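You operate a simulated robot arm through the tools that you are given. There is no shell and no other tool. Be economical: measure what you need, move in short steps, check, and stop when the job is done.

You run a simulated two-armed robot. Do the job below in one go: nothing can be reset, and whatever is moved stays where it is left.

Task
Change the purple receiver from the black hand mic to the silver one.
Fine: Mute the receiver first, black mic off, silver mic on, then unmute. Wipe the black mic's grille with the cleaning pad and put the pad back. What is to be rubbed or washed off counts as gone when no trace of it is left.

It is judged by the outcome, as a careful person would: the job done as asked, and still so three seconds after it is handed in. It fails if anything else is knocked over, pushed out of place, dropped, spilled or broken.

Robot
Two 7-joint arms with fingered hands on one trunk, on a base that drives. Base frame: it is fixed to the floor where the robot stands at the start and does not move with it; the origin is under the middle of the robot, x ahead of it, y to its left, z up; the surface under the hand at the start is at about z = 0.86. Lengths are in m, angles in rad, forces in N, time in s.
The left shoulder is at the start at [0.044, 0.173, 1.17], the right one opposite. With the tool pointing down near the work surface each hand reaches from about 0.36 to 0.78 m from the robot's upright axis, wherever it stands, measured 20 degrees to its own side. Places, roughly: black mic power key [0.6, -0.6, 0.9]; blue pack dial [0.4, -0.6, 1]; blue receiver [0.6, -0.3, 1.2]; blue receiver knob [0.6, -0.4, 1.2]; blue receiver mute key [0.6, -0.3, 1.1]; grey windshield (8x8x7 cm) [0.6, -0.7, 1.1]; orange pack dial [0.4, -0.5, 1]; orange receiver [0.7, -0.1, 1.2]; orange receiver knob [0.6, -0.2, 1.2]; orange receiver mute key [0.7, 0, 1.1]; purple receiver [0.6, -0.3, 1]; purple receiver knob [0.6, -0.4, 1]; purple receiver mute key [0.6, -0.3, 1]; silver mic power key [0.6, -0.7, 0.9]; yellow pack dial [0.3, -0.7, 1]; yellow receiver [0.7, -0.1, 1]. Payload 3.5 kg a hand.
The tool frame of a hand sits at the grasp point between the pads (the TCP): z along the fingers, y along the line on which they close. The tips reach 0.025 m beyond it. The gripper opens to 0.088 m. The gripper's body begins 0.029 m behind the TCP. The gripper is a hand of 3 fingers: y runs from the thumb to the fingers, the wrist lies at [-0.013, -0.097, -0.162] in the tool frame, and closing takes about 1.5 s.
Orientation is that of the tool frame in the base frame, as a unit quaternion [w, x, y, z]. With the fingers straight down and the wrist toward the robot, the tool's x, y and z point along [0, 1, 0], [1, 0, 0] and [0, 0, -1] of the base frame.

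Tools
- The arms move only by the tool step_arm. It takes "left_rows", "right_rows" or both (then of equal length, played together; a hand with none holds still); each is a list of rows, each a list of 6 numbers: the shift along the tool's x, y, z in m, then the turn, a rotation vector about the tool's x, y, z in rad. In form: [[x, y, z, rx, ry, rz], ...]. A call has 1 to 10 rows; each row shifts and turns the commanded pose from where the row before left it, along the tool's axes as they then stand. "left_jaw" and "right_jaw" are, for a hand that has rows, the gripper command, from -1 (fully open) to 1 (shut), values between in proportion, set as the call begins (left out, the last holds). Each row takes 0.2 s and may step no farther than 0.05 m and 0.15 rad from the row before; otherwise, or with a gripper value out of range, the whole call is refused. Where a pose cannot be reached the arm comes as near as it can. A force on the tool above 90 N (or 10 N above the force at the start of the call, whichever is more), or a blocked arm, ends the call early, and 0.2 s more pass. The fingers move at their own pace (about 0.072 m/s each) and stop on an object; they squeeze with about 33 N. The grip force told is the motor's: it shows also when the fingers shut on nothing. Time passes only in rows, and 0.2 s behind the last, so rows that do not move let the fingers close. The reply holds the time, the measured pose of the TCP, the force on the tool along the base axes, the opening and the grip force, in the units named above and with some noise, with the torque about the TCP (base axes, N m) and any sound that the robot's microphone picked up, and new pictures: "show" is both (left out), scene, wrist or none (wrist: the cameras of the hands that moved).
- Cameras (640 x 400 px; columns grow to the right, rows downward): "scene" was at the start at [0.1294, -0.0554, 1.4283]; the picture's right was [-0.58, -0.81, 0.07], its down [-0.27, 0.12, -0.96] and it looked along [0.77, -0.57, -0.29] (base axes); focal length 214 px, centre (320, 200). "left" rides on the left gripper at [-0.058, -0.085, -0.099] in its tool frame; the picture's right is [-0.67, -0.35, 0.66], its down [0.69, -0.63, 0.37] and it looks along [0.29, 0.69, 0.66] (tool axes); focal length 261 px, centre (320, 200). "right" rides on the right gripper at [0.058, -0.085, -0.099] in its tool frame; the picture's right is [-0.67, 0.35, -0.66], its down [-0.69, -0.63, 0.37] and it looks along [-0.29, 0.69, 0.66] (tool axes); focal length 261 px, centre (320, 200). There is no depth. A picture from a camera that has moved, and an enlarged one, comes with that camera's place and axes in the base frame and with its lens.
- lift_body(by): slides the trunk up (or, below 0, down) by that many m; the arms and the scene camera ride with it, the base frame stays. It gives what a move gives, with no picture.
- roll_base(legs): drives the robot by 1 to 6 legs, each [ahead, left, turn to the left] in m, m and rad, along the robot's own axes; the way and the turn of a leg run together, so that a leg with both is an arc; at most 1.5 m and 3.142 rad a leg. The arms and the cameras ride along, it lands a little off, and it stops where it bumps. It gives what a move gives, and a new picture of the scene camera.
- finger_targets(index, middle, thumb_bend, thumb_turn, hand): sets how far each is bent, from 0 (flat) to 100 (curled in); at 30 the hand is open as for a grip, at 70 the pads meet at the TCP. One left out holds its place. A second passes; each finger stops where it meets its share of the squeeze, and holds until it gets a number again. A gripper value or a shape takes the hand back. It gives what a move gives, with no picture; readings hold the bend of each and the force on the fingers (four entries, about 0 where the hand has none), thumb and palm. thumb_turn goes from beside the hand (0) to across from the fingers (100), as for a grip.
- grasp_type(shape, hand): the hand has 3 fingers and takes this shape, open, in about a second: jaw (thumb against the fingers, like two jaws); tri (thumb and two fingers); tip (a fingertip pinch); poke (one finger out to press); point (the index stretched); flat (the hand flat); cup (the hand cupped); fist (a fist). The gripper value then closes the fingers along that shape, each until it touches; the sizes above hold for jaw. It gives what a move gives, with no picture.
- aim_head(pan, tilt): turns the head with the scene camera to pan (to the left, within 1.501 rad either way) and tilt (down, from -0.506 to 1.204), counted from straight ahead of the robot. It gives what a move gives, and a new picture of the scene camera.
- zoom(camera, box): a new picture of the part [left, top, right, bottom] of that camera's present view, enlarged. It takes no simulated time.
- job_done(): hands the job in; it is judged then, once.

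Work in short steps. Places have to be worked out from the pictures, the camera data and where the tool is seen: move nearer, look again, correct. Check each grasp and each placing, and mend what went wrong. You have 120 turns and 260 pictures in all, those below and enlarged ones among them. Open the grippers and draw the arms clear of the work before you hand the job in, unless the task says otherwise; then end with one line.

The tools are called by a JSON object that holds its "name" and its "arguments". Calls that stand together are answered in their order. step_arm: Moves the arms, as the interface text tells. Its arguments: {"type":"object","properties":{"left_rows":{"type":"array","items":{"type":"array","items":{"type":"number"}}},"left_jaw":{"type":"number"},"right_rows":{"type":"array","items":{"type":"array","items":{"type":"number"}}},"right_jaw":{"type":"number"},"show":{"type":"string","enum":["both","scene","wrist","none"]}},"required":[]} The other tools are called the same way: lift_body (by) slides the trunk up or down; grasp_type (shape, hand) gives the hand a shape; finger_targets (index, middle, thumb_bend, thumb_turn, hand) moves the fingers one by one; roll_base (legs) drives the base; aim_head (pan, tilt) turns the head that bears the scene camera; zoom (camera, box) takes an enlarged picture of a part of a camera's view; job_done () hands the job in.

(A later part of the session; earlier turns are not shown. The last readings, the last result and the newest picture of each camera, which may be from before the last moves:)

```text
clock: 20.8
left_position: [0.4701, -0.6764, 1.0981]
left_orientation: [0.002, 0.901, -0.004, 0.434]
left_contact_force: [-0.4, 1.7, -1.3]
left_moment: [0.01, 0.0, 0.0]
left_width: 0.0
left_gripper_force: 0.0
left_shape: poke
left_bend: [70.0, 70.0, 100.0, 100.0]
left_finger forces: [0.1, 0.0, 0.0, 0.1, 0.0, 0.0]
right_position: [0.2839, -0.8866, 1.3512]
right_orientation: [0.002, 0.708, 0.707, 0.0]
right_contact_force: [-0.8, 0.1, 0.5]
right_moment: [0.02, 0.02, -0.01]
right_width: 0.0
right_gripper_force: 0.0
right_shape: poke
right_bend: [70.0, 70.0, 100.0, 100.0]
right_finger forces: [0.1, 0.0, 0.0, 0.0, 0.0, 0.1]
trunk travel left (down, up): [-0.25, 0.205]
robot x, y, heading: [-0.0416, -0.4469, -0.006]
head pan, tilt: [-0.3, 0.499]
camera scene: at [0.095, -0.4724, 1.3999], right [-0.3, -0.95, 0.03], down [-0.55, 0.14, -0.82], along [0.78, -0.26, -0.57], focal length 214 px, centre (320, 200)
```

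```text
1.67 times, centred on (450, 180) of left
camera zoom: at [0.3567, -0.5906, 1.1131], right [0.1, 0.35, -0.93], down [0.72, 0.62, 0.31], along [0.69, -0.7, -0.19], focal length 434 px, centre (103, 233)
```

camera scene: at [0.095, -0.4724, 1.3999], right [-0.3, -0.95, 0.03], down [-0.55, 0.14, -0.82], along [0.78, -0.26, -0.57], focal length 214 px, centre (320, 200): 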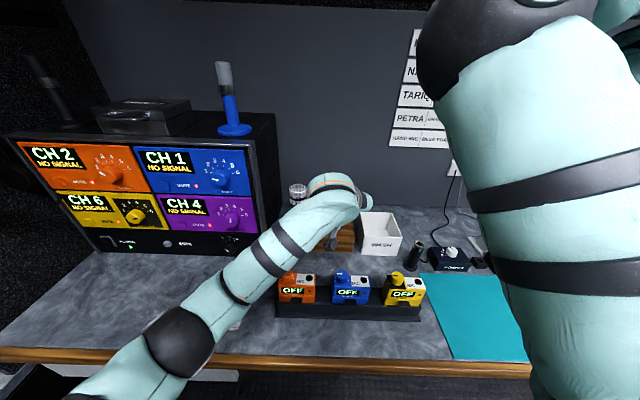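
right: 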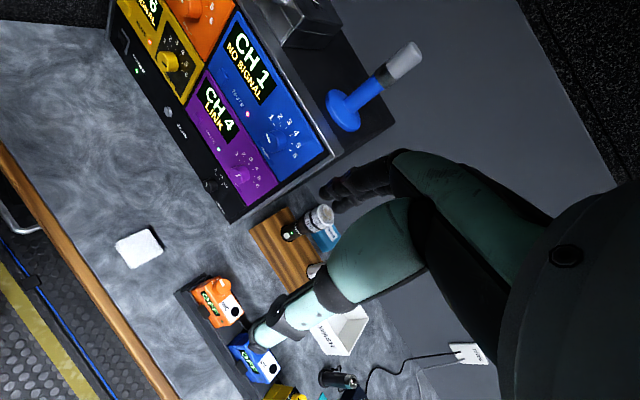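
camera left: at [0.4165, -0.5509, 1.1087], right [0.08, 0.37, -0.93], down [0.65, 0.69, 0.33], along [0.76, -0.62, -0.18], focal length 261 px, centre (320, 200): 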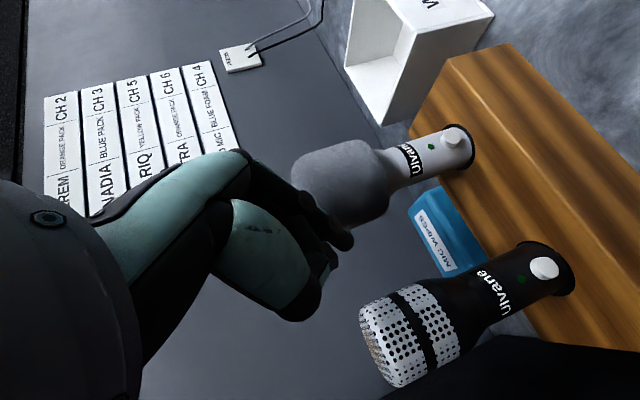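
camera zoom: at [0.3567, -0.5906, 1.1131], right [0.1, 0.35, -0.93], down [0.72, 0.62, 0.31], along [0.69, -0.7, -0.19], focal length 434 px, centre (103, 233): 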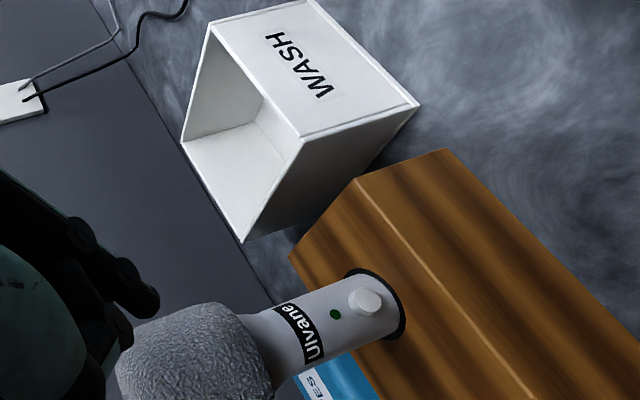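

Key confirmed at (0.564,-0.686,0.943). Descending to about 2.5 cm in front of it.

{"name": "step_arm", "arguments": {"left_rows": [[0.0124, 0, 0.0156, 0, 0, 0], [-0.0206, -0.001, 0.0253, 0, 0, 0], [-0.0206, -0.001, 0.0253, 0, 0, 0], [-0.0206, -0.001, 0.0253, 0, 0, 0], [-0.0206, -0.001, 0.0253, 0, 0, 0]], "show": "scene"}}

{"name": "zoom", "arguments": {"camera": "left", "box": [260, 140, 500, 320]}}

```text
clock: 22.0
left_position: [0.5185, -0.6742, 0.9684]
left_orientation: [0.002, 0.901, -0.005, 0.434]
left_contact_force: [0.5, 0.3, -0.1]
left_moment: [-0.01, 0.03, -0.02]
left_width: 0.0001
left_gripper_force: 0.1
left_shape: poke
left_bend: [70.0, 70.0, 100.0, 100.0]
left_finger forces: [0.0, 0.0, 0.0, 0.0, 0.0, 0.1]
right_position: [0.2852, -0.887, 1.3503]
right_orientation: [-0.001, 0.708, 0.707, 0.001]
right_contact_force: [0.3, -0.3, -0.2]
right_moment: [-0.01, 0.0, -0.02]
right_width: 0.0001
right_gripper_force: 0.0
right_shape: poke
right_bend: [70.0, 70.0, 100.0, 100.0]
right_finger forces: [0.0, 0.1, 0.0, 0.0, 0.0, 0.1]
trunk travel left (down, up): [-0.25, 0.205]
robot x, y, heading: [-0.0435, -0.4425, 0.0]
head pan, tilt: [-0.3, 0.499]
camera scene: at [0.0968, -0.4737, 1.3996], right [-0.3, -0.95, 0.03], down [-0.55, 0.14, -0.82], along [0.78, -0.26, -0.57], focal length 214 px, centre (320, 200)
```

scene: 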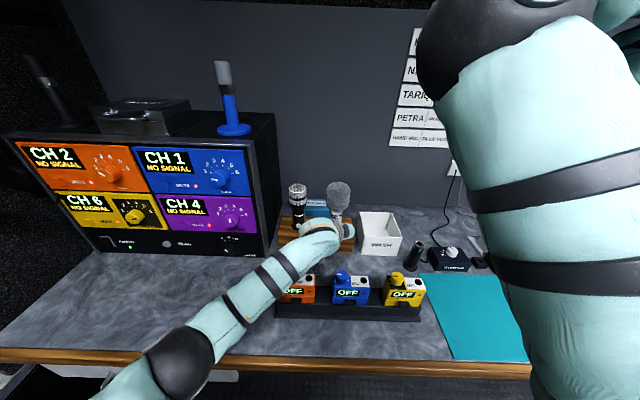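

```text
2.22 times, centred on (380, 230) of left
camera zoom: at [0.4063, -0.5883, 0.9844], right [0.1, 0.35, -0.93], down [0.72, 0.62, 0.31], along [0.69, -0.7, -0.19], focal length 579 px, centre (187, 133)
```

zoom: 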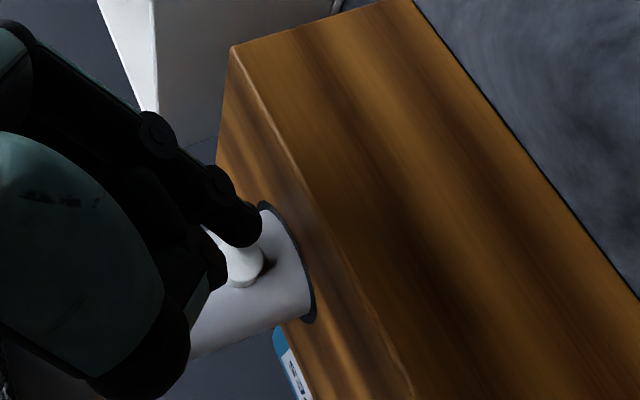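

{"name": "step_arm", "arguments": {"left_rows": [[0.005, 0.0021, 0.0031, 0, 0, 0], [0.0035, 0.0021, 0.0044, 0, 0, 0], [0.0035, 0.0021, 0.0044, 0, 0, 0]], "show": "none"}}

{"name": "zoom", "arguments": {"camera": "scene", "box": [150, 170, 380, 310]}}

{"name": "zoom", "arguments": {"camera": "left", "box": [260, 140, 500, 320]}}

```text
clock: 22.8
left_position: [0.5341, -0.6799, 0.9708]
left_orientation: [0.002, 0.901, -0.004, 0.434]
left_contact_force: [0.2, 0.1, -0.5]
left_moment: [0.0, 0.01, 0.02]
left_width: 0.0001
left_gripper_force: 0.0
left_shape: poke
left_bend: [70.0, 70.0, 100.0, 100.0]
left_finger forces: [0.0, 0.0, 0.0, 0.0, 0.0, 0.1]
right_position: [0.2865, -0.8877, 1.3499]
right_orientation: [0.0, 0.707, 0.707, 0.0]
right_contact_force: [0.4, 0.1, 0.2]
right_moment: [0.02, 0.05, -0.02]
right_width: 0.0001
right_gripper_force: 0.0
right_shape: poke
right_bend: [70.0, 70.0, 100.0, 100.0]
right_finger forces: [0.0, 0.0, 0.1, 0.1, 0.1, 0.1]
trunk travel left (down, up): [-0.25, 0.205]
robot x, y, heading: [-0.0414, -0.445, -0.004]
head pan, tilt: [-0.3, 0.499]
```

```text
2.78 times, centred on (265, 240) of scene
camera zoom: at [0.0966, -0.4737, 1.3996], right [-0.3, -0.95, 0.03], down [-0.55, 0.14, -0.82], along [0.78, -0.26, -0.57], focal length 597 px, centre (473, 89)
```

zoom: 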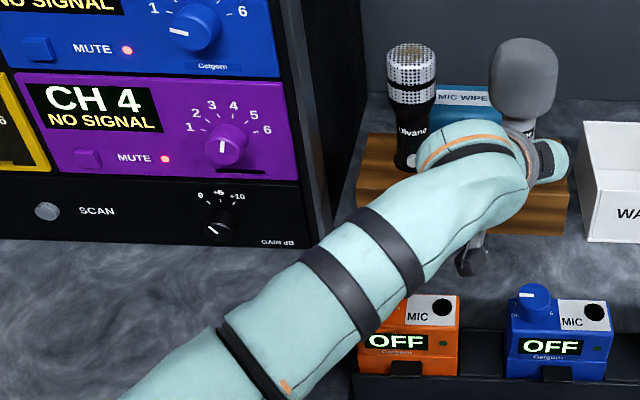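

```text
2.22 times, centred on (380, 230) of left
camera zoom: at [0.423, -0.5946, 0.987], right [0.1, 0.35, -0.93], down [0.72, 0.62, 0.31], along [0.69, -0.7, -0.19], focal length 579 px, centre (187, 133)
```

zoom: 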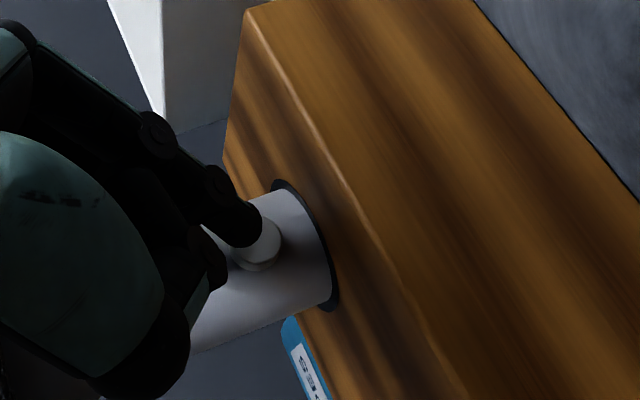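

Fingertip is at the key with no contact yet; pushing a few mm more.

{"name": "step_arm", "arguments": {"left_rows": [[0.0018, 0.001, 0.0022, 0, 0, 0], [0.0018, 0.001, 0.0022, 0, 0, 0]], "show": "none"}}

{"name": "zoom", "arguments": {"camera": "scene", "box": [150, 170, 380, 310]}}

```text
clock: 23.4
left_position: [0.5411, -0.6822, 0.9715]
left_orientation: [0.004, 0.901, -0.005, 0.434]
left_contact_force: [0.3, 0.3, 0.4]
left_moment: [-0.03, 0.04, 0.0]
left_width: 0.0001
left_gripper_force: 0.1
left_shape: poke
left_bend: [70.0, 70.0, 100.0, 100.0]
left_finger forces: [0.0, 0.8, 0.0, 0.0, 0.0, 0.0]
right_position: [0.2852, -0.888, 1.3513]
right_orientation: [0.0, 0.708, 0.707, -0.001]
right_contact_force: [-0.6, 0.9, 0.5]
right_moment: [0.03, -0.01, 0.03]
right_width: 0.0
right_gripper_force: 0.0
right_shape: poke
right_bend: [70.0, 70.0, 100.0, 100.0]
right_finger forces: [0.1, 0.0, 0.1, 0.0, 0.0, 0.1]
trunk travel left (down, up): [-0.25, 0.205]
robot x, y, heading: [-0.0424, -0.4438, 0.0]
head pan, tilt: [-0.3, 0.499]
```

```text
2.78 times, centred on (265, 240) of scene
camera zoom: at [0.0963, -0.4736, 1.3996], right [-0.3, -0.95, 0.03], down [-0.55, 0.14, -0.82], along [0.78, -0.26, -0.57], focal length 597 px, centre (473, 89)
```

zoom: 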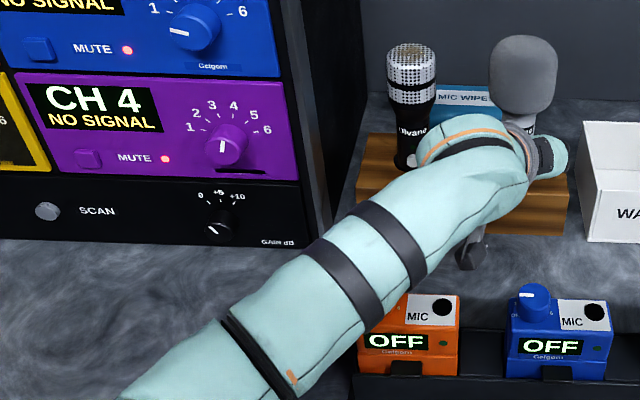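

Light first contact (0.8 N); pushing on 2 mm at a time.

{"name": "step_arm", "arguments": {"left_rows": [[0.0012, 0.0007, 0.0015, 0, 0, 0], [0.0012, 0.0007, 0.0015, 0, 0, 0]], "show": "none"}}

{"name": "zoom", "arguments": {"camera": "scene", "box": [150, 170, 380, 310]}}

```text
clock: 24.0
left_position: [0.5429, -0.6838, 0.9727]
left_orientation: [0.003, 0.9, -0.004, 0.435]
left_contact_force: [-7.1, 1.0, 2.5]
left_moment: [0.02, 0.01, 0.0]
left_width: 0.0
left_gripper_force: 0.0
left_shape: poke
left_bend: [70.0, 70.0, 100.0, 100.0]
left_finger forces: [0.0, 6.9, 0.0, 0.1, 0.1, 0.1]
right_position: [0.2841, -0.8879, 1.351]
right_orientation: [0.001, 0.707, 0.707, 0.0]
right_contact_force: [-0.5, -0.3, 1.1]
right_moment: [0.0, 0.03, -0.03]
right_width: 0.0
right_gripper_force: 0.1
right_shape: poke
right_bend: [70.0, 70.0, 100.0, 100.0]
right_finger forces: [0.0, 0.0, 0.0, 0.1, 0.0, 0.1]
trunk travel left (down, up): [-0.25, 0.205]
robot x, y, heading: [-0.042, -0.4432, 0.008]
head pan, tilt: [-0.3, 0.499]
```

```text
2.78 times, centred on (265, 240) of scene
camera zoom: at [0.0944, -0.4733, 1.3999], right [-0.3, -0.95, 0.03], down [-0.55, 0.14, -0.82], along [0.78, -0.26, -0.57], focal length 597 px, centre (473, 89)
```

zoom: 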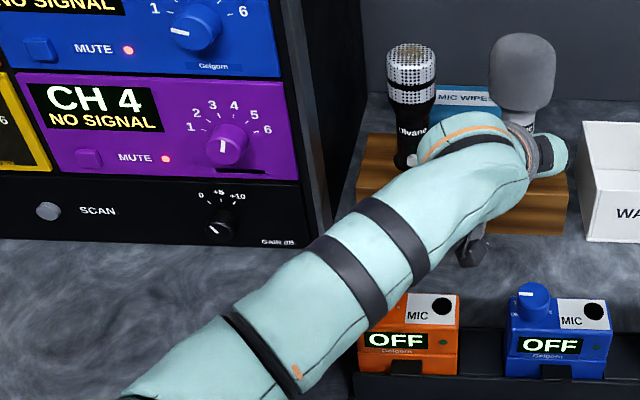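

{"name": "zoom", "arguments": {"camera": "left", "box": [310, 190, 430, 280]}}

```text
4.44 times, centred on (370, 235) of left
camera zoom: at [0.4305, -0.5979, 0.9874], right [0.1, 0.35, -0.93], down [0.72, 0.62, 0.31], along [0.69, -0.7, -0.19], focal length 1158 px, centre (98, 44)
```

zoom: 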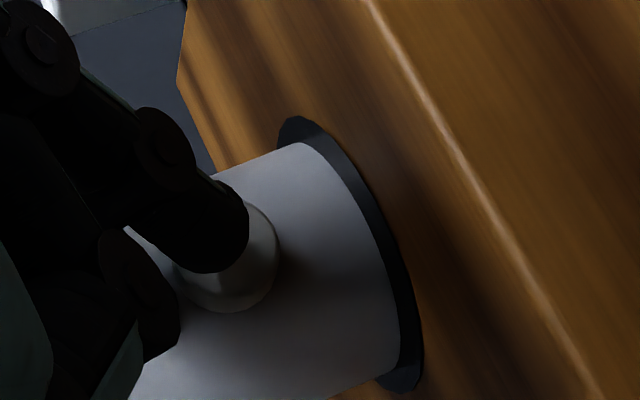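

The middle finger is hitting the mic body before the index presses the key. I'll back off 1 cm, curl the middle finger away and look.

{"name": "step_arm", "arguments": {"left_rows": [[-0.006, -0.0065, -0.0073, 0, 0, 0]], "show": "none"}}

{"name": "finger_targets", "arguments": {"hand": "left", "middle": 100}}

{"name": "zoom", "arguments": {"camera": "left", "box": [260, 140, 500, 320]}}

```text
clock: 24.4
left_position: [0.5363, -0.6757, 0.9697]
left_orientation: [0.003, 0.901, -0.005, 0.434]
left_contact_force: [-1.1, 0.8, -0.5]
left_moment: [-0.01, -0.02, -0.01]
left_width: 0.0
left_gripper_force: 0.0
left_shape: poke
left_bend: [70.0, 70.0, 100.0, 100.0]
left_finger forces: [0.0, 0.0, 0.0, 0.0, 0.0, 0.0]
right_position: [0.287, -0.8875, 1.3503]
right_orientation: [0.0, 0.707, 0.707, -0.001]
right_contact_force: [-0.6, 0.1, 0.4]
right_moment: [0.01, -0.02, -0.02]
right_width: 0.0003
right_gripper_force: 0.0
right_shape: poke
right_bend: [70.0, 70.0, 100.0, 100.0]
right_finger forces: [0.0, 0.0, 0.0, 0.0, 0.1, 0.0]
trunk travel left (down, up): [-0.25, 0.205]
robot x, y, heading: [-0.0416, -0.4449, -0.002]
head pan, tilt: [-0.3, 0.499]
```

```text
clock: 25.4
left_position: [0.5361, -0.677, 0.9691]
left_orientation: [0.002, 0.901, -0.005, 0.435]
left_contact_force: [0.7, 0.0, 0.4]
left_moment: [0.01, -0.01, 0.0]
left_width: 0.0225
left_gripper_force: 0.2
left_shape: fingers
left_bend: [70.0, 100.0, 100.0, 100.0]
left_finger forces: [0.0, 0.0, 0.0, 0.0, 0.1, 0.1]
right_position: [0.2853, -0.8884, 1.3506]
right_orientation: [-0.001, 0.708, 0.706, 0.0]
right_contact_force: [0.6, 0.8, 0.0]
right_moment: [0.02, 0.01, 0.04]
right_width: 0.0001
right_gripper_force: 0.1
right_shape: poke
right_bend: [70.0, 70.0, 100.0, 100.0]
right_finger forces: [0.0, 0.0, 0.1, 0.0, 0.0, 0.1]
trunk travel left (down, up): [-0.25, 0.205]
robot x, y, heading: [-0.043, -0.4439, -0.0]
head pan, tilt: [-0.3, 0.499]
```

```text
2.22 times, centred on (380, 230) of left
camera zoom: at [0.4228, -0.5913, 0.9862], right [0.1, 0.35, -0.93], down [0.72, 0.62, 0.31], along [0.69, -0.7, -0.19], focal length 579 px, centre (187, 133)
```

zoom: 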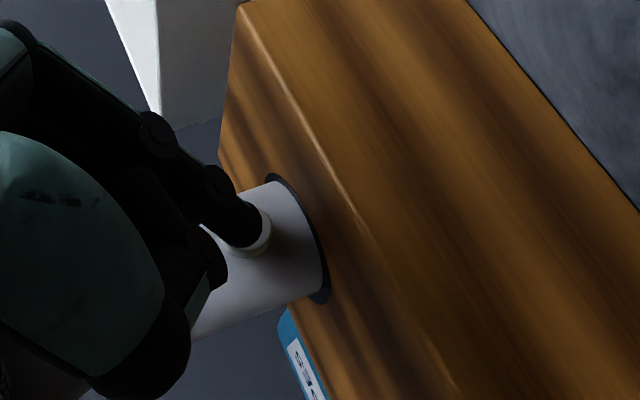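

The visible finger is the index, now well lined up with the key. Pushing along the normal.

{"name": "step_arm", "arguments": {"left_rows": [[0.0018, 0.001, 0.0022, 0, 0, 0], [0.0018, 0.001, 0.0022, 0, 0, 0], [0.0018, 0.001, 0.0022, 0, 0, 0], [0.0012, 0.0007, 0.0015, 0, 0, 0]], "show": "none"}}

{"name": "zoom", "arguments": {"camera": "scene", "box": [150, 170, 380, 310]}}

```text
clock: 26.4
left_position: [0.5461, -0.6801, 0.9714]
left_orientation: [0.002, 0.901, -0.005, 0.435]
left_contact_force: [-1.2, 0.5, -0.4]
left_moment: [0.0, 0.02, 0.03]
left_width: 0.0223
left_gripper_force: 1.1
left_shape: fingers
left_bend: [70.0, 100.0, 100.0, 100.0]
left_finger forces: [0.7, 0.0, 0.0, 0.0, 0.0, 0.0]
right_position: [0.2855, -0.8886, 1.3499]
right_orientation: [0.0, 0.708, 0.706, 0.0]
right_contact_force: [-0.2, -0.1, 0.6]
right_moment: [-0.01, -0.02, -0.01]
right_width: 0.0
right_gripper_force: 0.1
right_shape: poke
right_bend: [70.0, 70.0, 100.0, 100.0]
right_finger forces: [0.1, 0.0, 0.0, 0.0, 0.1, 0.1]
trunk travel left (down, up): [-0.25, 0.205]
robot x, y, heading: [-0.0406, -0.4451, -0.001]
head pan, tilt: [-0.3, 0.499]
heard: click
```

```text
2.78 times, centred on (265, 240) of scene
camera zoom: at [0.0963, -0.4736, 1.3996], right [-0.3, -0.95, 0.03], down [-0.55, 0.14, -0.82], along [0.78, -0.26, -0.57], focal length 597 px, centre (473, 89)
```

zoom: 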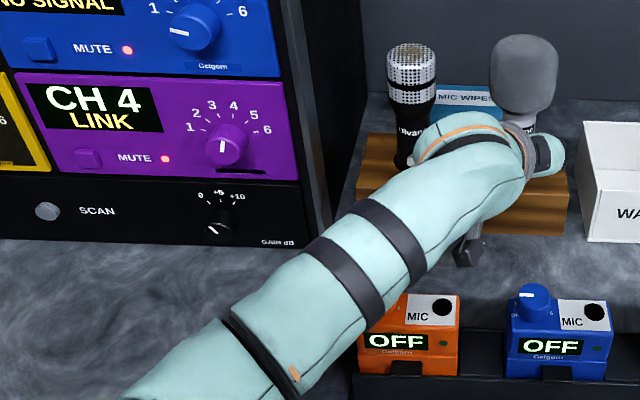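

LINK is back with the silver mic, still muted. Retracting, rising, and driving back to the earlier base spot.

{"name": "step_arm", "arguments": {"left_rows": [[-0.0175, -0.0105, -0.022, 0, 0, 0], [0.0206, 0.001, -0.0253, 0, 0, 0], [0.0206, 0.001, -0.0253, 0, 0, 0], [0.0206, 0.001, -0.0253, 0, 0, 0], [0.0206, 0.001, -0.0253, 0, 0, 0]], "show": "none"}}

{"name": "roll_base", "arguments": {"legs": [[0, 0.115, 0], [0.04, 0, 0]]}}

{"name": "zoom", "arguments": {"camera": "left", "box": [260, 120, 640, 360]}}

```text
clock: 27.6
left_position: [0.4897, -0.6751, 1.0995]
left_orientation: [0.002, 0.901, -0.005, 0.435]
left_contact_force: [0.0, -0.6, 0.4]
left_moment: [-0.02, 0.04, -0.03]
left_width: 0.0225
left_gripper_force: 0.0
left_shape: fingers
left_bend: [70.0, 100.0, 100.0, 100.0]
left_finger forces: [0.0, 0.0, 0.0, 0.1, 0.0, 0.1]
right_position: [0.2854, -0.8881, 1.3498]
right_orientation: [0.0, 0.708, 0.706, 0.0]
right_contact_force: [0.0, 0.8, -1.2]
right_moment: [0.05, -0.02, 0.03]
right_width: 0.0
right_gripper_force: 0.0
right_shape: poke
right_bend: [70.0, 70.0, 100.0, 100.0]
right_finger forces: [0.0, 0.0, 0.0, 0.0, 0.1, 0.1]
trunk travel left (down, up): [-0.25, 0.205]
robot x, y, heading: [-0.0407, -0.445, -0.001]
head pan, tilt: [-0.3, 0.499]
```

```text
clock: 29.3
left_position: [0.5237, -0.5628, 1.1002]
left_orientation: [0.003, 0.899, -0.007, 0.437]
left_contact_force: [-0.5, 0.3, 1.0]
left_moment: [-0.02, -0.03, 0.0]
left_width: 0.0226
left_gripper_force: 0.1
left_shape: fingers
left_bend: [70.0, 100.0, 100.0, 100.0]
left_finger forces: [0.1, 0.0, 0.0, 0.1, 0.0, 0.0]
right_position: [0.317, -0.776, 1.3517]
right_orientation: [0.002, 0.709, 0.705, 0.002]
right_contact_force: [0.0, 0.5, 0.3]
right_moment: [-0.01, -0.04, -0.04]
right_width: 0.0
right_gripper_force: 0.0
right_shape: poke
right_bend: [70.0, 70.0, 100.0, 100.0]
right_finger forces: [0.1, 0.0, 0.0, 0.1, 0.0, 0.0]
trunk travel left (down, up): [-0.25, 0.205]
robot x, y, heading: [0.0003, -0.332, -0.005]
head pan, tilt: [-0.3, 0.499]
camera scene: at [0.1304, -0.3596, 1.4005], right [-0.3, -0.95, 0.03], down [-0.55, 0.15, -0.82], along [0.78, -0.26, -0.57], focal length 214 px, centre (320, 200)
```

scene: 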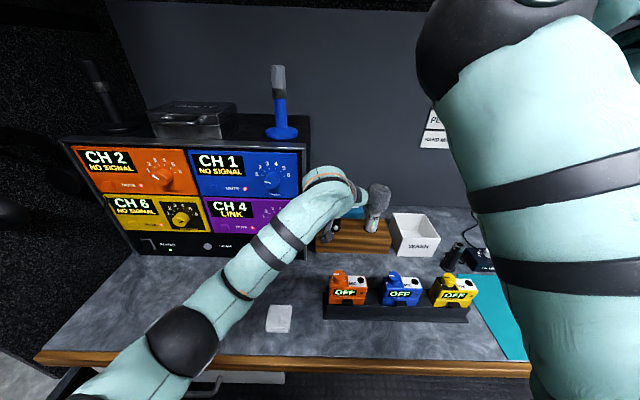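

```text
1.67 times, centred on (450, 240) of left
camera zoom: at [0.4112, -0.476, 1.1167], right [0.11, 0.35, -0.93], down [0.72, 0.62, 0.31], along [0.68, -0.71, -0.18], focal length 434 px, centre (103, 133)
```

zoom: 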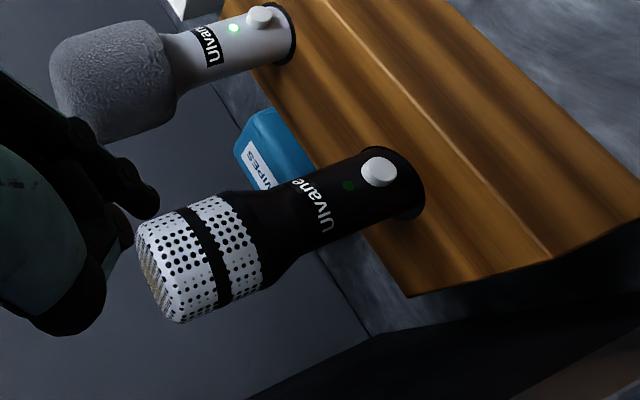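

Silver LED is on and black LED is off. Now unmuting: swing the left hand back in front of the purple mute key in the same rolled posture.

{"name": "step_arm", "arguments": {"left_rows": [[-0.0036, -0.0449, -0.0044, 0, 0, 0], [-0.0036, -0.0449, -0.0044, 0, 0, 0], [-0.0036, -0.0449, -0.0044, 0, 0, 0], [-0.0036, -0.0449, -0.0044, 0, 0, 0], [-0.0036, -0.0449, -0.0044, 0, 0, 0], [-0.0036, -0.0449, -0.0044, 0, 0, 0], [-0.0036, -0.0449, -0.0044, 0, 0, 0], [-0.0022, 0, 0.04, 0, 0, 0], [-0.0022, 0, 0.04, 0, 0, 0], [-0.0022, 0, 0.037, 0, 0, 0]]}}

{"name": "zoom", "arguments": {"camera": "left", "box": [260, 140, 500, 320]}}

{"name": "zoom", "arguments": {"camera": "scene", "box": [180, 190, 280, 250]}}

```text
clock: 31.5
left_position: [0.5831, -0.247, 1.0209]
left_orientation: [0.005, 0.901, -0.006, 0.435]
left_contact_force: [-0.4, 0.0, 0.1]
left_moment: [-0.03, 0.02, 0.01]
left_width: 0.0226
left_gripper_force: 0.0
left_shape: fingers
left_bend: [70.0, 100.0, 100.0, 100.0]
left_finger forces: [0.0, 0.0, 0.1, 0.0, 0.1, 0.1]
right_position: [0.3249, -0.774, 1.3509]
right_orientation: [0.0, 0.709, 0.705, -0.001]
right_contact_force: [-0.6, 0.8, -0.7]
right_moment: [-0.01, 0.0, 0.01]
right_width: 0.0002
right_gripper_force: 0.1
right_shape: poke
right_bend: [70.0, 70.0, 100.0, 100.0]
right_finger forces: [0.0, 0.1, 0.0, 0.0, 0.0, 0.0]
trunk travel left (down, up): [-0.25, 0.205]
robot x, y, heading: [0.0007, -0.3267, -0.005]
head pan, tilt: [-0.3, 0.499]
camera scene: at [0.1372, -0.3577, 1.3996], right [-0.3, -0.95, 0.03], down [-0.55, 0.14, -0.82], along [0.78, -0.26, -0.57], focal length 214 px, centre (320, 200)
camera left: at [0.4717, -0.1621, 1.0361], right [0.1, 0.35, -0.93], down [0.72, 0.62, 0.31], along [0.68, -0.7, -0.19], focal length 261 px, centre (320, 200)
```

scene: 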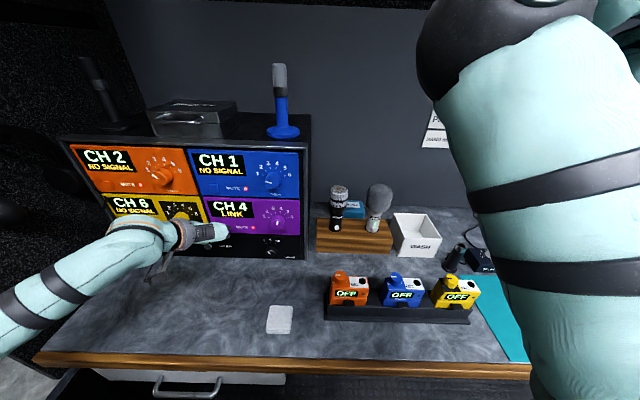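
left: 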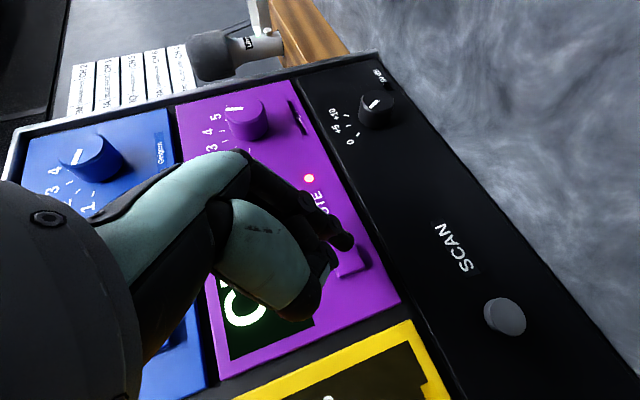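

```text
2.22 times, centred on (380, 230) of left
camera zoom: at [0.4717, -0.1621, 1.0361], right [0.1, 0.35, -0.93], down [0.72, 0.62, 0.31], along [0.68, -0.7, -0.19], focal length 579 px, centre (187, 133)
```

zoom: 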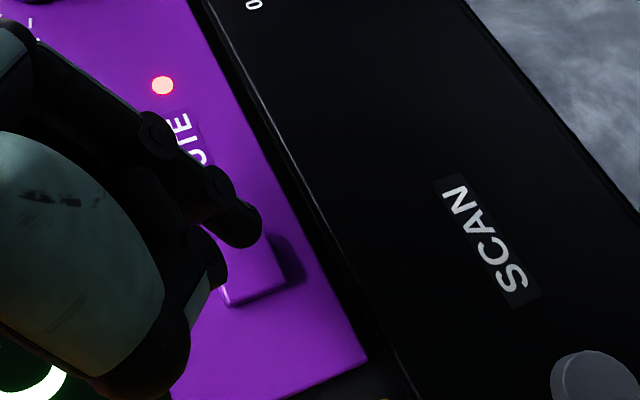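

```text
6.40 times, centred on (230, 220) of scene
camera zoom: at [0.1372, -0.3577, 1.3996], right [-0.3, -0.95, 0.03], down [-0.55, 0.14, -0.82], along [0.78, -0.26, -0.57], focal length 1373 px, centre (896, 72)
```

zoom: 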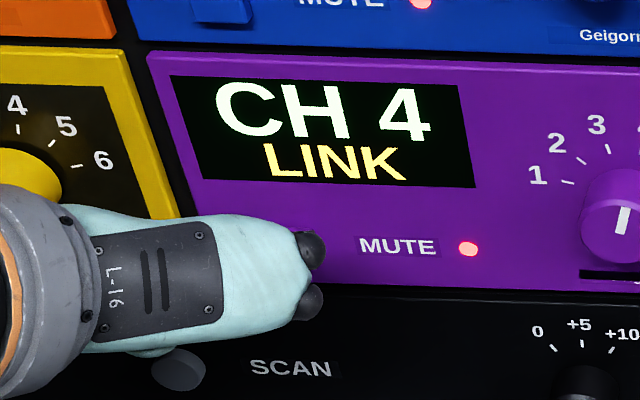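

Lined up with the mute key. Pushing forward gently.

{"name": "step_arm", "arguments": {"left_rows": [[0.0037, 0, 0.0047, 0, 0, 0], [0.0037, 0, 0.0047, 0, 0, 0], [0.0037, 0, 0.0047, 0, 0, 0], [0.0037, 0, 0.0047, 0, 0, 0]], "show": "none"}}

{"name": "zoom", "arguments": {"camera": "scene", "box": [180, 190, 280, 250]}}

```text
clock: 32.5
left_position: [0.6066, -0.2494, 1.02]
left_orientation: [0.004, 0.901, -0.007, 0.434]
left_contact_force: [-0.6, 0.2, 0.6]
left_moment: [0.03, 0.02, 0.01]
left_width: 0.0226
left_gripper_force: 0.0
left_shape: fingers
left_bend: [70.0, 100.0, 100.0, 100.0]
left_finger forces: [0.4, 0.0, 0.0, 0.1, 0.1, 0.0]
right_position: [0.3234, -0.7722, 1.3502]
right_orientation: [0.0, 0.71, 0.704, 0.0]
right_contact_force: [0.0, 0.4, 0.3]
right_moment: [-0.03, 0.04, 0.01]
right_width: 0.0003
right_gripper_force: 0.1
right_shape: poke
right_bend: [70.0, 70.0, 100.0, 100.0]
right_finger forces: [0.1, 0.1, 0.1, 0.1, 0.0, 0.0]
trunk travel left (down, up): [-0.25, 0.205]
robot x, y, heading: [0.0007, -0.3329, -0.011]
head pan, tilt: [-0.3, 0.499]
```

```text
6.40 times, centred on (230, 220) of scene
camera zoom: at [0.1371, -0.3581, 1.3996], right [-0.3, -0.95, 0.03], down [-0.55, 0.14, -0.82], along [0.78, -0.26, -0.57], focal length 1373 px, centre (896, 72)
```

zoom: 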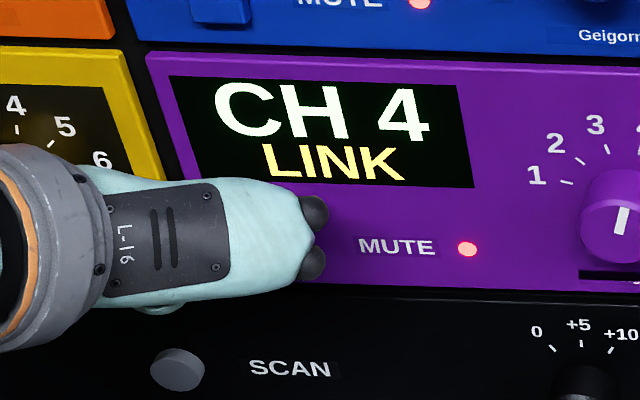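

Just touching (0.4 N). A few mm more.

{"name": "step_arm", "arguments": {"left_rows": [[0.0018, 0, 0.0023, 0, 0, 0], [0.0012, 0, 0.0016, 0, 0, 0]], "show": "none"}}

{"name": "zoom", "arguments": {"camera": "scene", "box": [180, 190, 280, 250]}}

```text
clock: 33.1
left_position: [0.6116, -0.2486, 1.0199]
left_orientation: [0.004, 0.901, -0.006, 0.435]
left_contact_force: [-2.5, 0.1, -0.2]
left_moment: [-0.03, 0.04, -0.01]
left_width: 0.0229
left_gripper_force: 0.9
left_shape: fingers
left_bend: [70.0, 100.0, 100.0, 100.0]
left_finger forces: [1.8, 0.0, 0.0, 0.1, 0.0, 0.0]
right_position: [0.3234, -0.7738, 1.3498]
right_orientation: [0.0, 0.71, 0.704, 0.0]
right_contact_force: [0.2, 0.0, 0.4]
right_moment: [-0.02, -0.01, 0.02]
right_width: 0.0001
right_gripper_force: 0.1
right_shape: poke
right_bend: [70.0, 70.0, 100.0, 100.0]
right_finger forces: [0.0, 0.1, 0.1, 0.1, 0.0, 0.0]
trunk travel left (down, up): [-0.25, 0.205]
robot x, y, heading: [0.0014, -0.3269, -0.005]
head pan, tilt: [-0.3, 0.499]
heard: click
```

```text
6.40 times, centred on (230, 220) of scene
camera zoom: at [0.1365, -0.3581, 1.3997], right [-0.3, -0.95, 0.03], down [-0.55, 0.14, -0.82], along [0.78, -0.26, -0.57], focal length 1373 px, centre (896, 72)
```

zoom: 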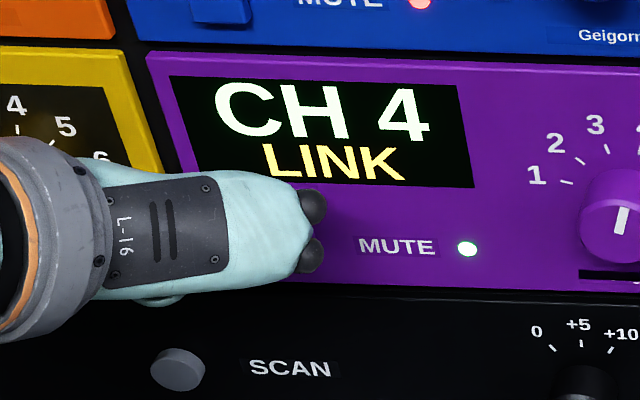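

Unmuted: LED green, CH 4 LINK. Now I park the left hand up and to the left, and set the right hand back to jaw for the pad.

{"name": "step_arm", "arguments": {"left_rows": [[-0.0248, 0, -0.0312, 0, 0, 0], [-0.0248, 0, -0.0312, 0, 0, 0], [-0.0248, 0, -0.0312, 0, 0, 0], [-0.0248, 0, -0.0312, 0, 0, 0], [0.03, 0, -0.03, 0, 0, 0], [0.03, 0, -0.03, 0, 0, 0], [0.02, -0.035, -0.02, 0, 0, 0], [0, -0.045, 0, 0, 0, 0], [0, -0.045, 0, 0, 0, 0], [0, -0.045, 0, 0, 0, 0]], "show": "none"}}

{"name": "grasp_type", "arguments": {"hand": "right", "shape": "jaw"}}

{"name": "aim_head", "arguments": {"pan": -0.25, "tilt": 0.7}}

{"name": "zoom", "arguments": {"camera": "scene", "box": [220, 120, 440, 300]}}

```text
clock: 35.3
left_position: [0.4399, -0.0719, 1.1341]
left_orientation: [0.003, 0.9, -0.006, 0.435]
left_contact_force: [0.8, 0.1, 0.1]
left_moment: [0.04, 0.0, 0.02]
left_width: 0.0224
left_gripper_force: 0.1
left_shape: fingers
left_bend: [70.0, 100.0, 100.0, 100.0]
left_finger forces: [0.0, 0.0, 0.0, 0.0, 0.1, 0.0]
right_position: [0.3219, -0.7731, 1.3512]
right_orientation: [0.001, 0.709, 0.705, 0.0]
right_contact_force: [-0.3, -0.4, 0.2]
right_moment: [0.0, -0.05, -0.02]
right_width: 0.0003
right_gripper_force: 0.0
right_shape: poke
right_bend: [70.0, 70.0, 100.0, 100.0]
right_finger forces: [0.0, 0.0, 0.0, 0.1, 0.0, 0.0]
trunk travel left (down, up): [-0.25, 0.205]
robot x, y, heading: [-0.0041, -0.3278, -0.005]
head pan, tilt: [-0.3, 0.499]
```

```text
clock: 36.2
left_position: [0.4397, -0.073, 1.1332]
left_orientation: [0.004, 0.901, -0.007, 0.435]
left_contact_force: [-0.4, -1.3, 0.0]
left_moment: [0.03, 0.0, 0.0]
left_width: 0.0223
left_gripper_force: 0.0
left_shape: fingers
left_bend: [70.0, 100.0, 100.0, 100.0]
left_finger forces: [0.0, 0.1, 0.0, 0.0, 0.0, 0.0]
right_position: [0.3239, -0.7724, 1.3496]
right_orientation: [0.0, 0.709, 0.705, 0.0]
right_contact_force: [-0.7, 0.7, 0.8]
right_moment: [-0.01, -0.02, 0.0]
right_width: 0.088
right_gripper_force: 0.0
right_shape: jaw
right_bend: [30.0, 30.0, 30.0, 98.0]
right_finger forces: [0.0, 0.0, 0.0, 0.0, 0.0, 0.1]
trunk travel left (down, up): [-0.25, 0.205]
robot x, y, heading: [-0.0013, -0.3283, -0.005]
head pan, tilt: [-0.3, 0.499]
```

```text
clock: 36.9
left_position: [0.4417, -0.073, 1.1315]
left_orientation: [0.004, 0.901, -0.007, 0.434]
left_contact_force: [0.6, 0.5, -0.3]
left_moment: [0.04, -0.01, 0.04]
left_width: 0.0228
left_gripper_force: 0.0
left_shape: fingers
left_bend: [70.0, 100.0, 100.0, 100.0]
left_finger forces: [0.0, 0.1, 0.1, 0.1, 0.0, 0.0]
right_position: [0.3243, -0.7733, 1.3508]
right_orientation: [0.001, 0.71, 0.704, -0.001]
right_contact_force: [-0.2, 0.0, 0.1]
right_moment: [0.01, -0.04, 0.01]
right_width: 0.0876
right_gripper_force: 0.1
right_shape: jaw
right_bend: [30.0, 30.0, 30.0, 98.0]
right_finger forces: [0.0, 0.1, 0.1, 0.1, 0.0, 0.0]
trunk travel left (down, up): [-0.25, 0.205]
robot x, y, heading: [0.0005, -0.3337, -0.006]
head pan, tilt: [-0.25, 0.7]
camera scene: at [0.1303, -0.3521, 1.3826], right [-0.25, -0.97, 0.03], down [-0.7, 0.16, -0.69], along [0.66, -0.19, -0.72], focal length 214 px, centre (320, 200)
```

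scene: 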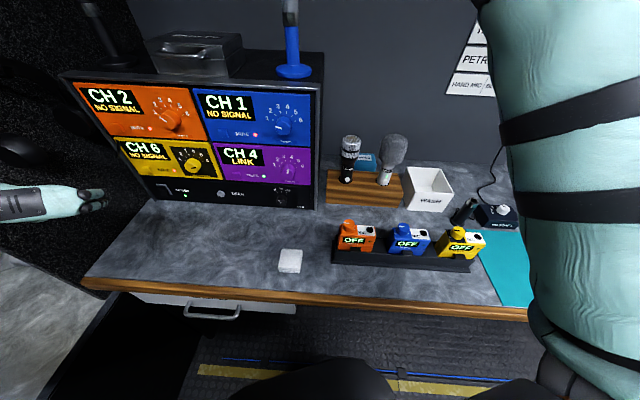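

```text
2.22 times, centred on (330, 210) of scene
camera zoom: at [0.1303, -0.3521, 1.3826], right [-0.25, -0.97, 0.03], down [-0.7, 0.16, -0.69], along [0.66, -0.19, -0.72], focal length 477 px, centre (298, 178)
```

zoom: 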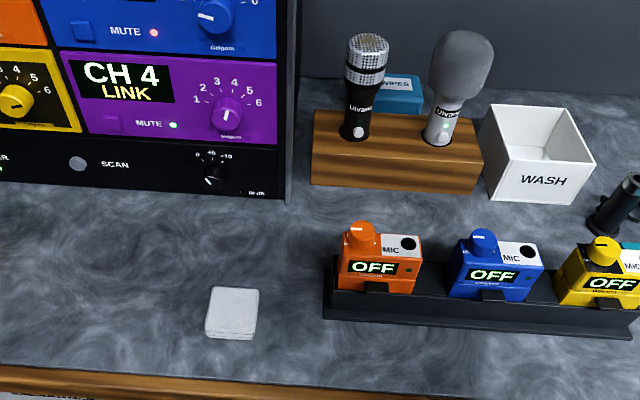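

Moving the right hand (jaw, open) over the pad.

{"name": "step_arm", "arguments": {"right_rows": [[0.0445, 0.0095, 0.018, 0, 0, 0], [0.0445, 0.0095, 0.018, 0, 0, 0], [0.0445, 0.0095, 0.018, 0, 0, 0], [0.0445, 0.0095, 0.018, 0, 0, 0], [0.0445, 0.0095, 0.018, 0, 0, 0], [0.0445, 0.0095, 0.018, 0, 0, 0], [0.0445, 0.0095, 0.018, 0, 0, 0], [0.0445, 0.0095, 0.018, 0, 0, 0.1], [0.0445, 0.0095, 0.018, 0, 0, 0.1], [0, 0, 0.03, 0, 0, 0.15]]}}

```text
clock: 37.7
left_position: [0.4404, -0.0756, 1.1317]
left_orientation: [0.003, 0.901, -0.007, 0.435]
left_contact_force: [-0.1, 0.6, -0.7]
left_moment: [0.01, 0.0, 0.05]
left_width: 0.0225
left_gripper_force: 0.1
left_shape: fingers
left_bend: [70.0, 100.0, 100.0, 100.0]
left_finger forces: [0.0, 0.1, 0.0, 0.1, 0.0, 0.0]
right_position: [0.3209, -0.7219, 1.2964]
right_orientation: [-0.033, 0.766, 0.639, 0.064]
right_contact_force: [0.4, -0.2, -0.3]
right_moment: [0.02, 0.0, 0.01]
right_width: 0.0879
right_gripper_force: 0.1
right_shape: jaw
right_bend: [30.0, 30.0, 30.0, 98.0]
right_finger forces: [0.0, 0.1, 0.0, 0.0, 0.1, 0.0]
trunk travel left (down, up): [-0.25, 0.205]
robot x, y, heading: [-0.0002, -0.3334, -0.011]
head pan, tilt: [-0.25, 0.7]
stopped in row 3 (right hand): the arm was blocked; the commanded pose is now the measured one
camera scene: at [0.1304, -0.3535, 1.3825], right [-0.25, -0.97, 0.03], down [-0.7, 0.16, -0.69], along [0.66, -0.19, -0.72], focal length 214 px, centre (320, 200)
camera right: at [0.2436, -0.6628, 1.4008], right [0.19, -0.8, 0.57], down [-0.72, -0.51, -0.48], along [0.67, -0.32, -0.67], focal length 261 px, centre (320, 200)
```

scene: 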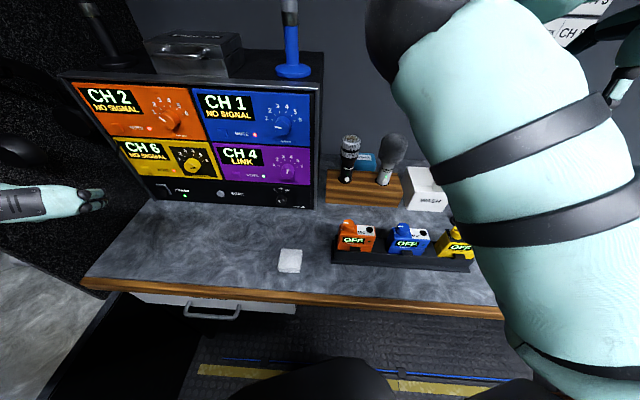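
right: 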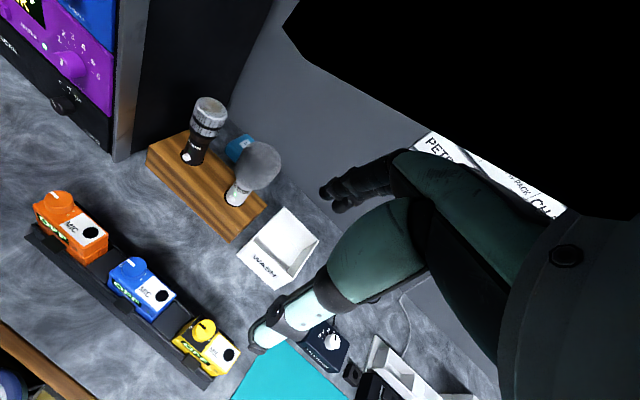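

Blocked by the arm being folded too high and tight. I'll restore orientation, go outward and down first, then inward.

{"name": "step_arm", "arguments": {"right_rows": [[-0.02, 0.02, 0.01, 0.022, -0.069, -0.09], [-0.02, 0.02, 0.02, 0.022, -0.069, -0.09], [0, 0.02, 0.04, 0, 0, 0], [0, 0.02, 0.04, 0, 0, 0], [0, 0.01, 0.04, 0, 0, 0]], "show": "none"}}

{"name": "step_arm", "arguments": {"right_rows": [[0.04, 0, 0, 0, 0, 0], [0.04, 0, 0, 0, 0, 0], [0.04, 0, 0, 0, 0, 0], [0.04, 0, 0, 0, 0, 0]]}}

```text
clock: 38.9
left_position: [0.4419, -0.0732, 1.132]
left_orientation: [0.003, 0.901, -0.008, 0.434]
left_contact_force: [0.5, 0.9, -0.7]
left_moment: [-0.02, -0.01, 0.0]
left_width: 0.0224
left_gripper_force: 0.0
left_shape: fingers
left_bend: [70.0, 100.0, 100.0, 100.0]
left_finger forces: [0.0, 0.0, 0.0, 0.0, 0.0, 0.1]
right_position: [0.4093, -0.7602, 1.1443]
right_orientation: [0.002, 0.706, 0.709, -0.001]
right_contact_force: [-0.1, -1.1, 0.1]
right_moment: [0.03, 0.03, -0.01]
right_width: 0.0877
right_gripper_force: 0.0
right_shape: jaw
right_bend: [30.0, 30.0, 30.0, 98.0]
right_finger forces: [0.1, 0.1, 0.0, 0.0, 0.0, 0.1]
trunk travel left (down, up): [-0.25, 0.205]
robot x, y, heading: [0.0003, -0.3288, -0.011]
head pan, tilt: [-0.25, 0.7]
```

```text
clock: 40.1
left_position: [0.4416, -0.0744, 1.1314]
left_orientation: [0.003, 0.901, -0.008, 0.434]
left_contact_force: [0.0, 1.0, 0.6]
left_moment: [0.01, -0.03, 0.04]
left_width: 0.0225
left_gripper_force: 0.0
left_shape: fingers
left_bend: [70.0, 100.0, 100.0, 100.0]
left_finger forces: [0.0, 0.0, 0.1, 0.0, 0.1, 0.0]
right_position: [0.4012, -0.6524, 1.1578]
right_orientation: [0.01, 0.748, 0.663, 0.014]
right_contact_force: [0.9, -0.5, -0.4]
right_moment: [-0.01, 0.03, -0.01]
right_width: 0.088
right_gripper_force: 0.1
right_shape: jaw
right_bend: [30.0, 30.0, 30.0, 98.0]
right_finger forces: [0.1, 0.0, 0.0, 0.0, 0.0, 0.1]
right hand out of reach, approached as far as the arm can: row 4
trunk travel left (down, up): [-0.25, 0.205]
robot x, y, heading: [-0.002, -0.3302, -0.008]
head pan, tilt: [-0.25, 0.7]
stopped in row 4 (right hand): the arm was blocked; the commanded pose is now the measured one
camera scene: at [0.1306, -0.3518, 1.3825], right [-0.25, -0.97, 0.03], down [-0.7, 0.16, -0.69], along [0.66, -0.19, -0.72], focal length 214 px, centre (320, 200)
camera right: at [0.3214, -0.584, 1.2556], right [0.24, -0.71, 0.66], down [-0.69, -0.6, -0.39], along [0.68, -0.36, -0.64], focal length 261 px, centre (320, 200)
```

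scene: 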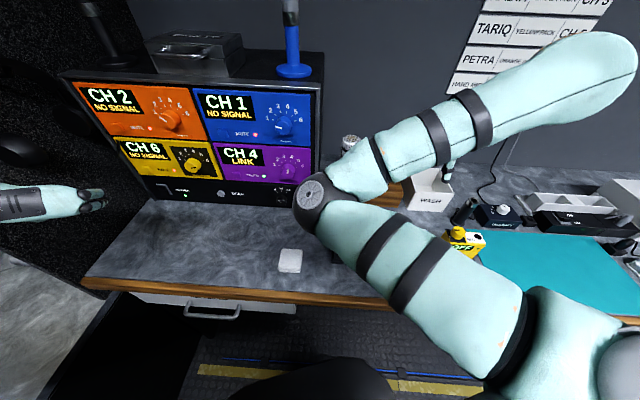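
right: 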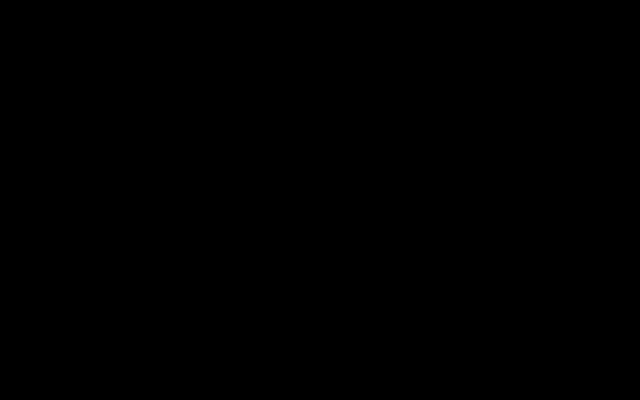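

The right arm's elbow is folded inward, so it's the wrong hand for this. I'll back it out to its start pose and use the left hand for the pad.

{"name": "step_arm", "arguments": {"right_rows": [[-0.04, 0, -0.01, 0.017, -0.003, -0.06], [-0.04, 0, -0.01, 0.017, -0.003, -0.06], [-0.03, 0, 0, 0, 0, 0], [0, -0.01, -0.04, 0, 0, 0], [0, -0.02, -0.04, 0, 0, 0], [0, -0.025, -0.04, 0, 0, 0], [0, -0.025, -0.04, 0, 0, 0], [0, 0, -0.02, 0, 0, 0]], "show": "scene"}}

{"name": "grasp_type", "arguments": {"hand": "left", "shape": "jaw"}}

```text
clock: 41.9
left_position: [0.4416, -0.0738, 1.1317]
left_orientation: [0.004, 0.901, -0.007, 0.434]
left_contact_force: [-0.5, -0.2, -0.6]
left_moment: [0.03, 0.01, -0.01]
left_width: 0.0226
left_gripper_force: 0.0
left_shape: fingers
left_bend: [70.0, 100.0, 100.0, 100.0]
left_finger forces: [0.1, 0.1, 0.0, 0.1, 0.2, 0.1]
right_position: [0.314, -0.7605, 1.3579]
right_orientation: [0.0, 0.705, 0.709, -0.001]
right_contact_force: [0.3, 0.7, -0.1]
right_moment: [-0.02, 0.02, -0.02]
right_width: 0.088
right_gripper_force: 0.0
right_shape: jaw
right_bend: [30.0, 30.0, 30.0, 98.0]
right_finger forces: [0.0, 0.1, 0.0, 0.1, 0.0, 0.1]
trunk travel left (down, up): [-0.25, 0.205]
robot x, y, heading: [0.0023, -0.3287, -0.013]
head pan, tilt: [-0.25, 0.7]
camera scene: at [0.1306, -0.3521, 1.3825], right [-0.25, -0.97, 0.03], down [-0.7, 0.16, -0.69], along [0.66, -0.19, -0.72], focal length 214 px, centre (320, 200)
```

scene: 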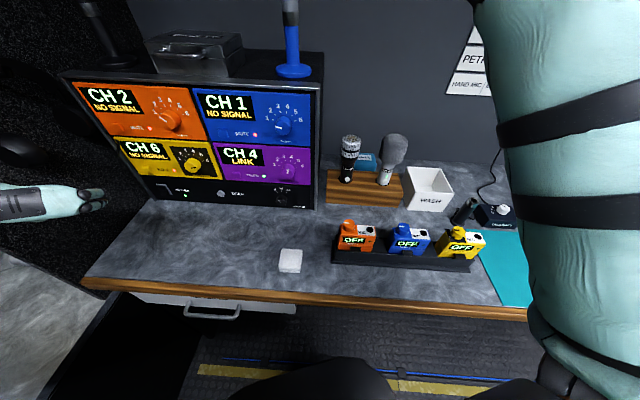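

```text
clock: 42.8
left_position: [0.4413, -0.0743, 1.1326]
left_orientation: [0.004, 0.901, -0.007, 0.434]
left_contact_force: [0.2, 0.2, 0.5]
left_moment: [0.02, 0.01, -0.02]
left_width: 0.0875
left_gripper_force: 0.1
left_shape: jaw
left_bend: [30.0, 30.0, 30.0, 98.0]
left_finger forces: [0.0, 0.0, 0.0, 0.0, 0.0, 0.0]
right_position: [0.3127, -0.7608, 1.3586]
right_orientation: [0.0, 0.705, 0.71, -0.001]
right_contact_force: [-0.8, -0.2, 0.9]
right_moment: [-0.02, 0.01, 0.0]
right_width: 0.0876
right_gripper_force: 0.0
right_shape: jaw
right_bend: [30.0, 30.0, 30.0, 98.0]
right_finger forces: [0.1, 0.0, 0.0, 0.0, 0.1, 0.0]
trunk travel left (down, up): [-0.25, 0.205]
robot x, y, heading: [-0.0024, -0.3304, -0.013]
head pan, tilt: [-0.25, 0.7]
```

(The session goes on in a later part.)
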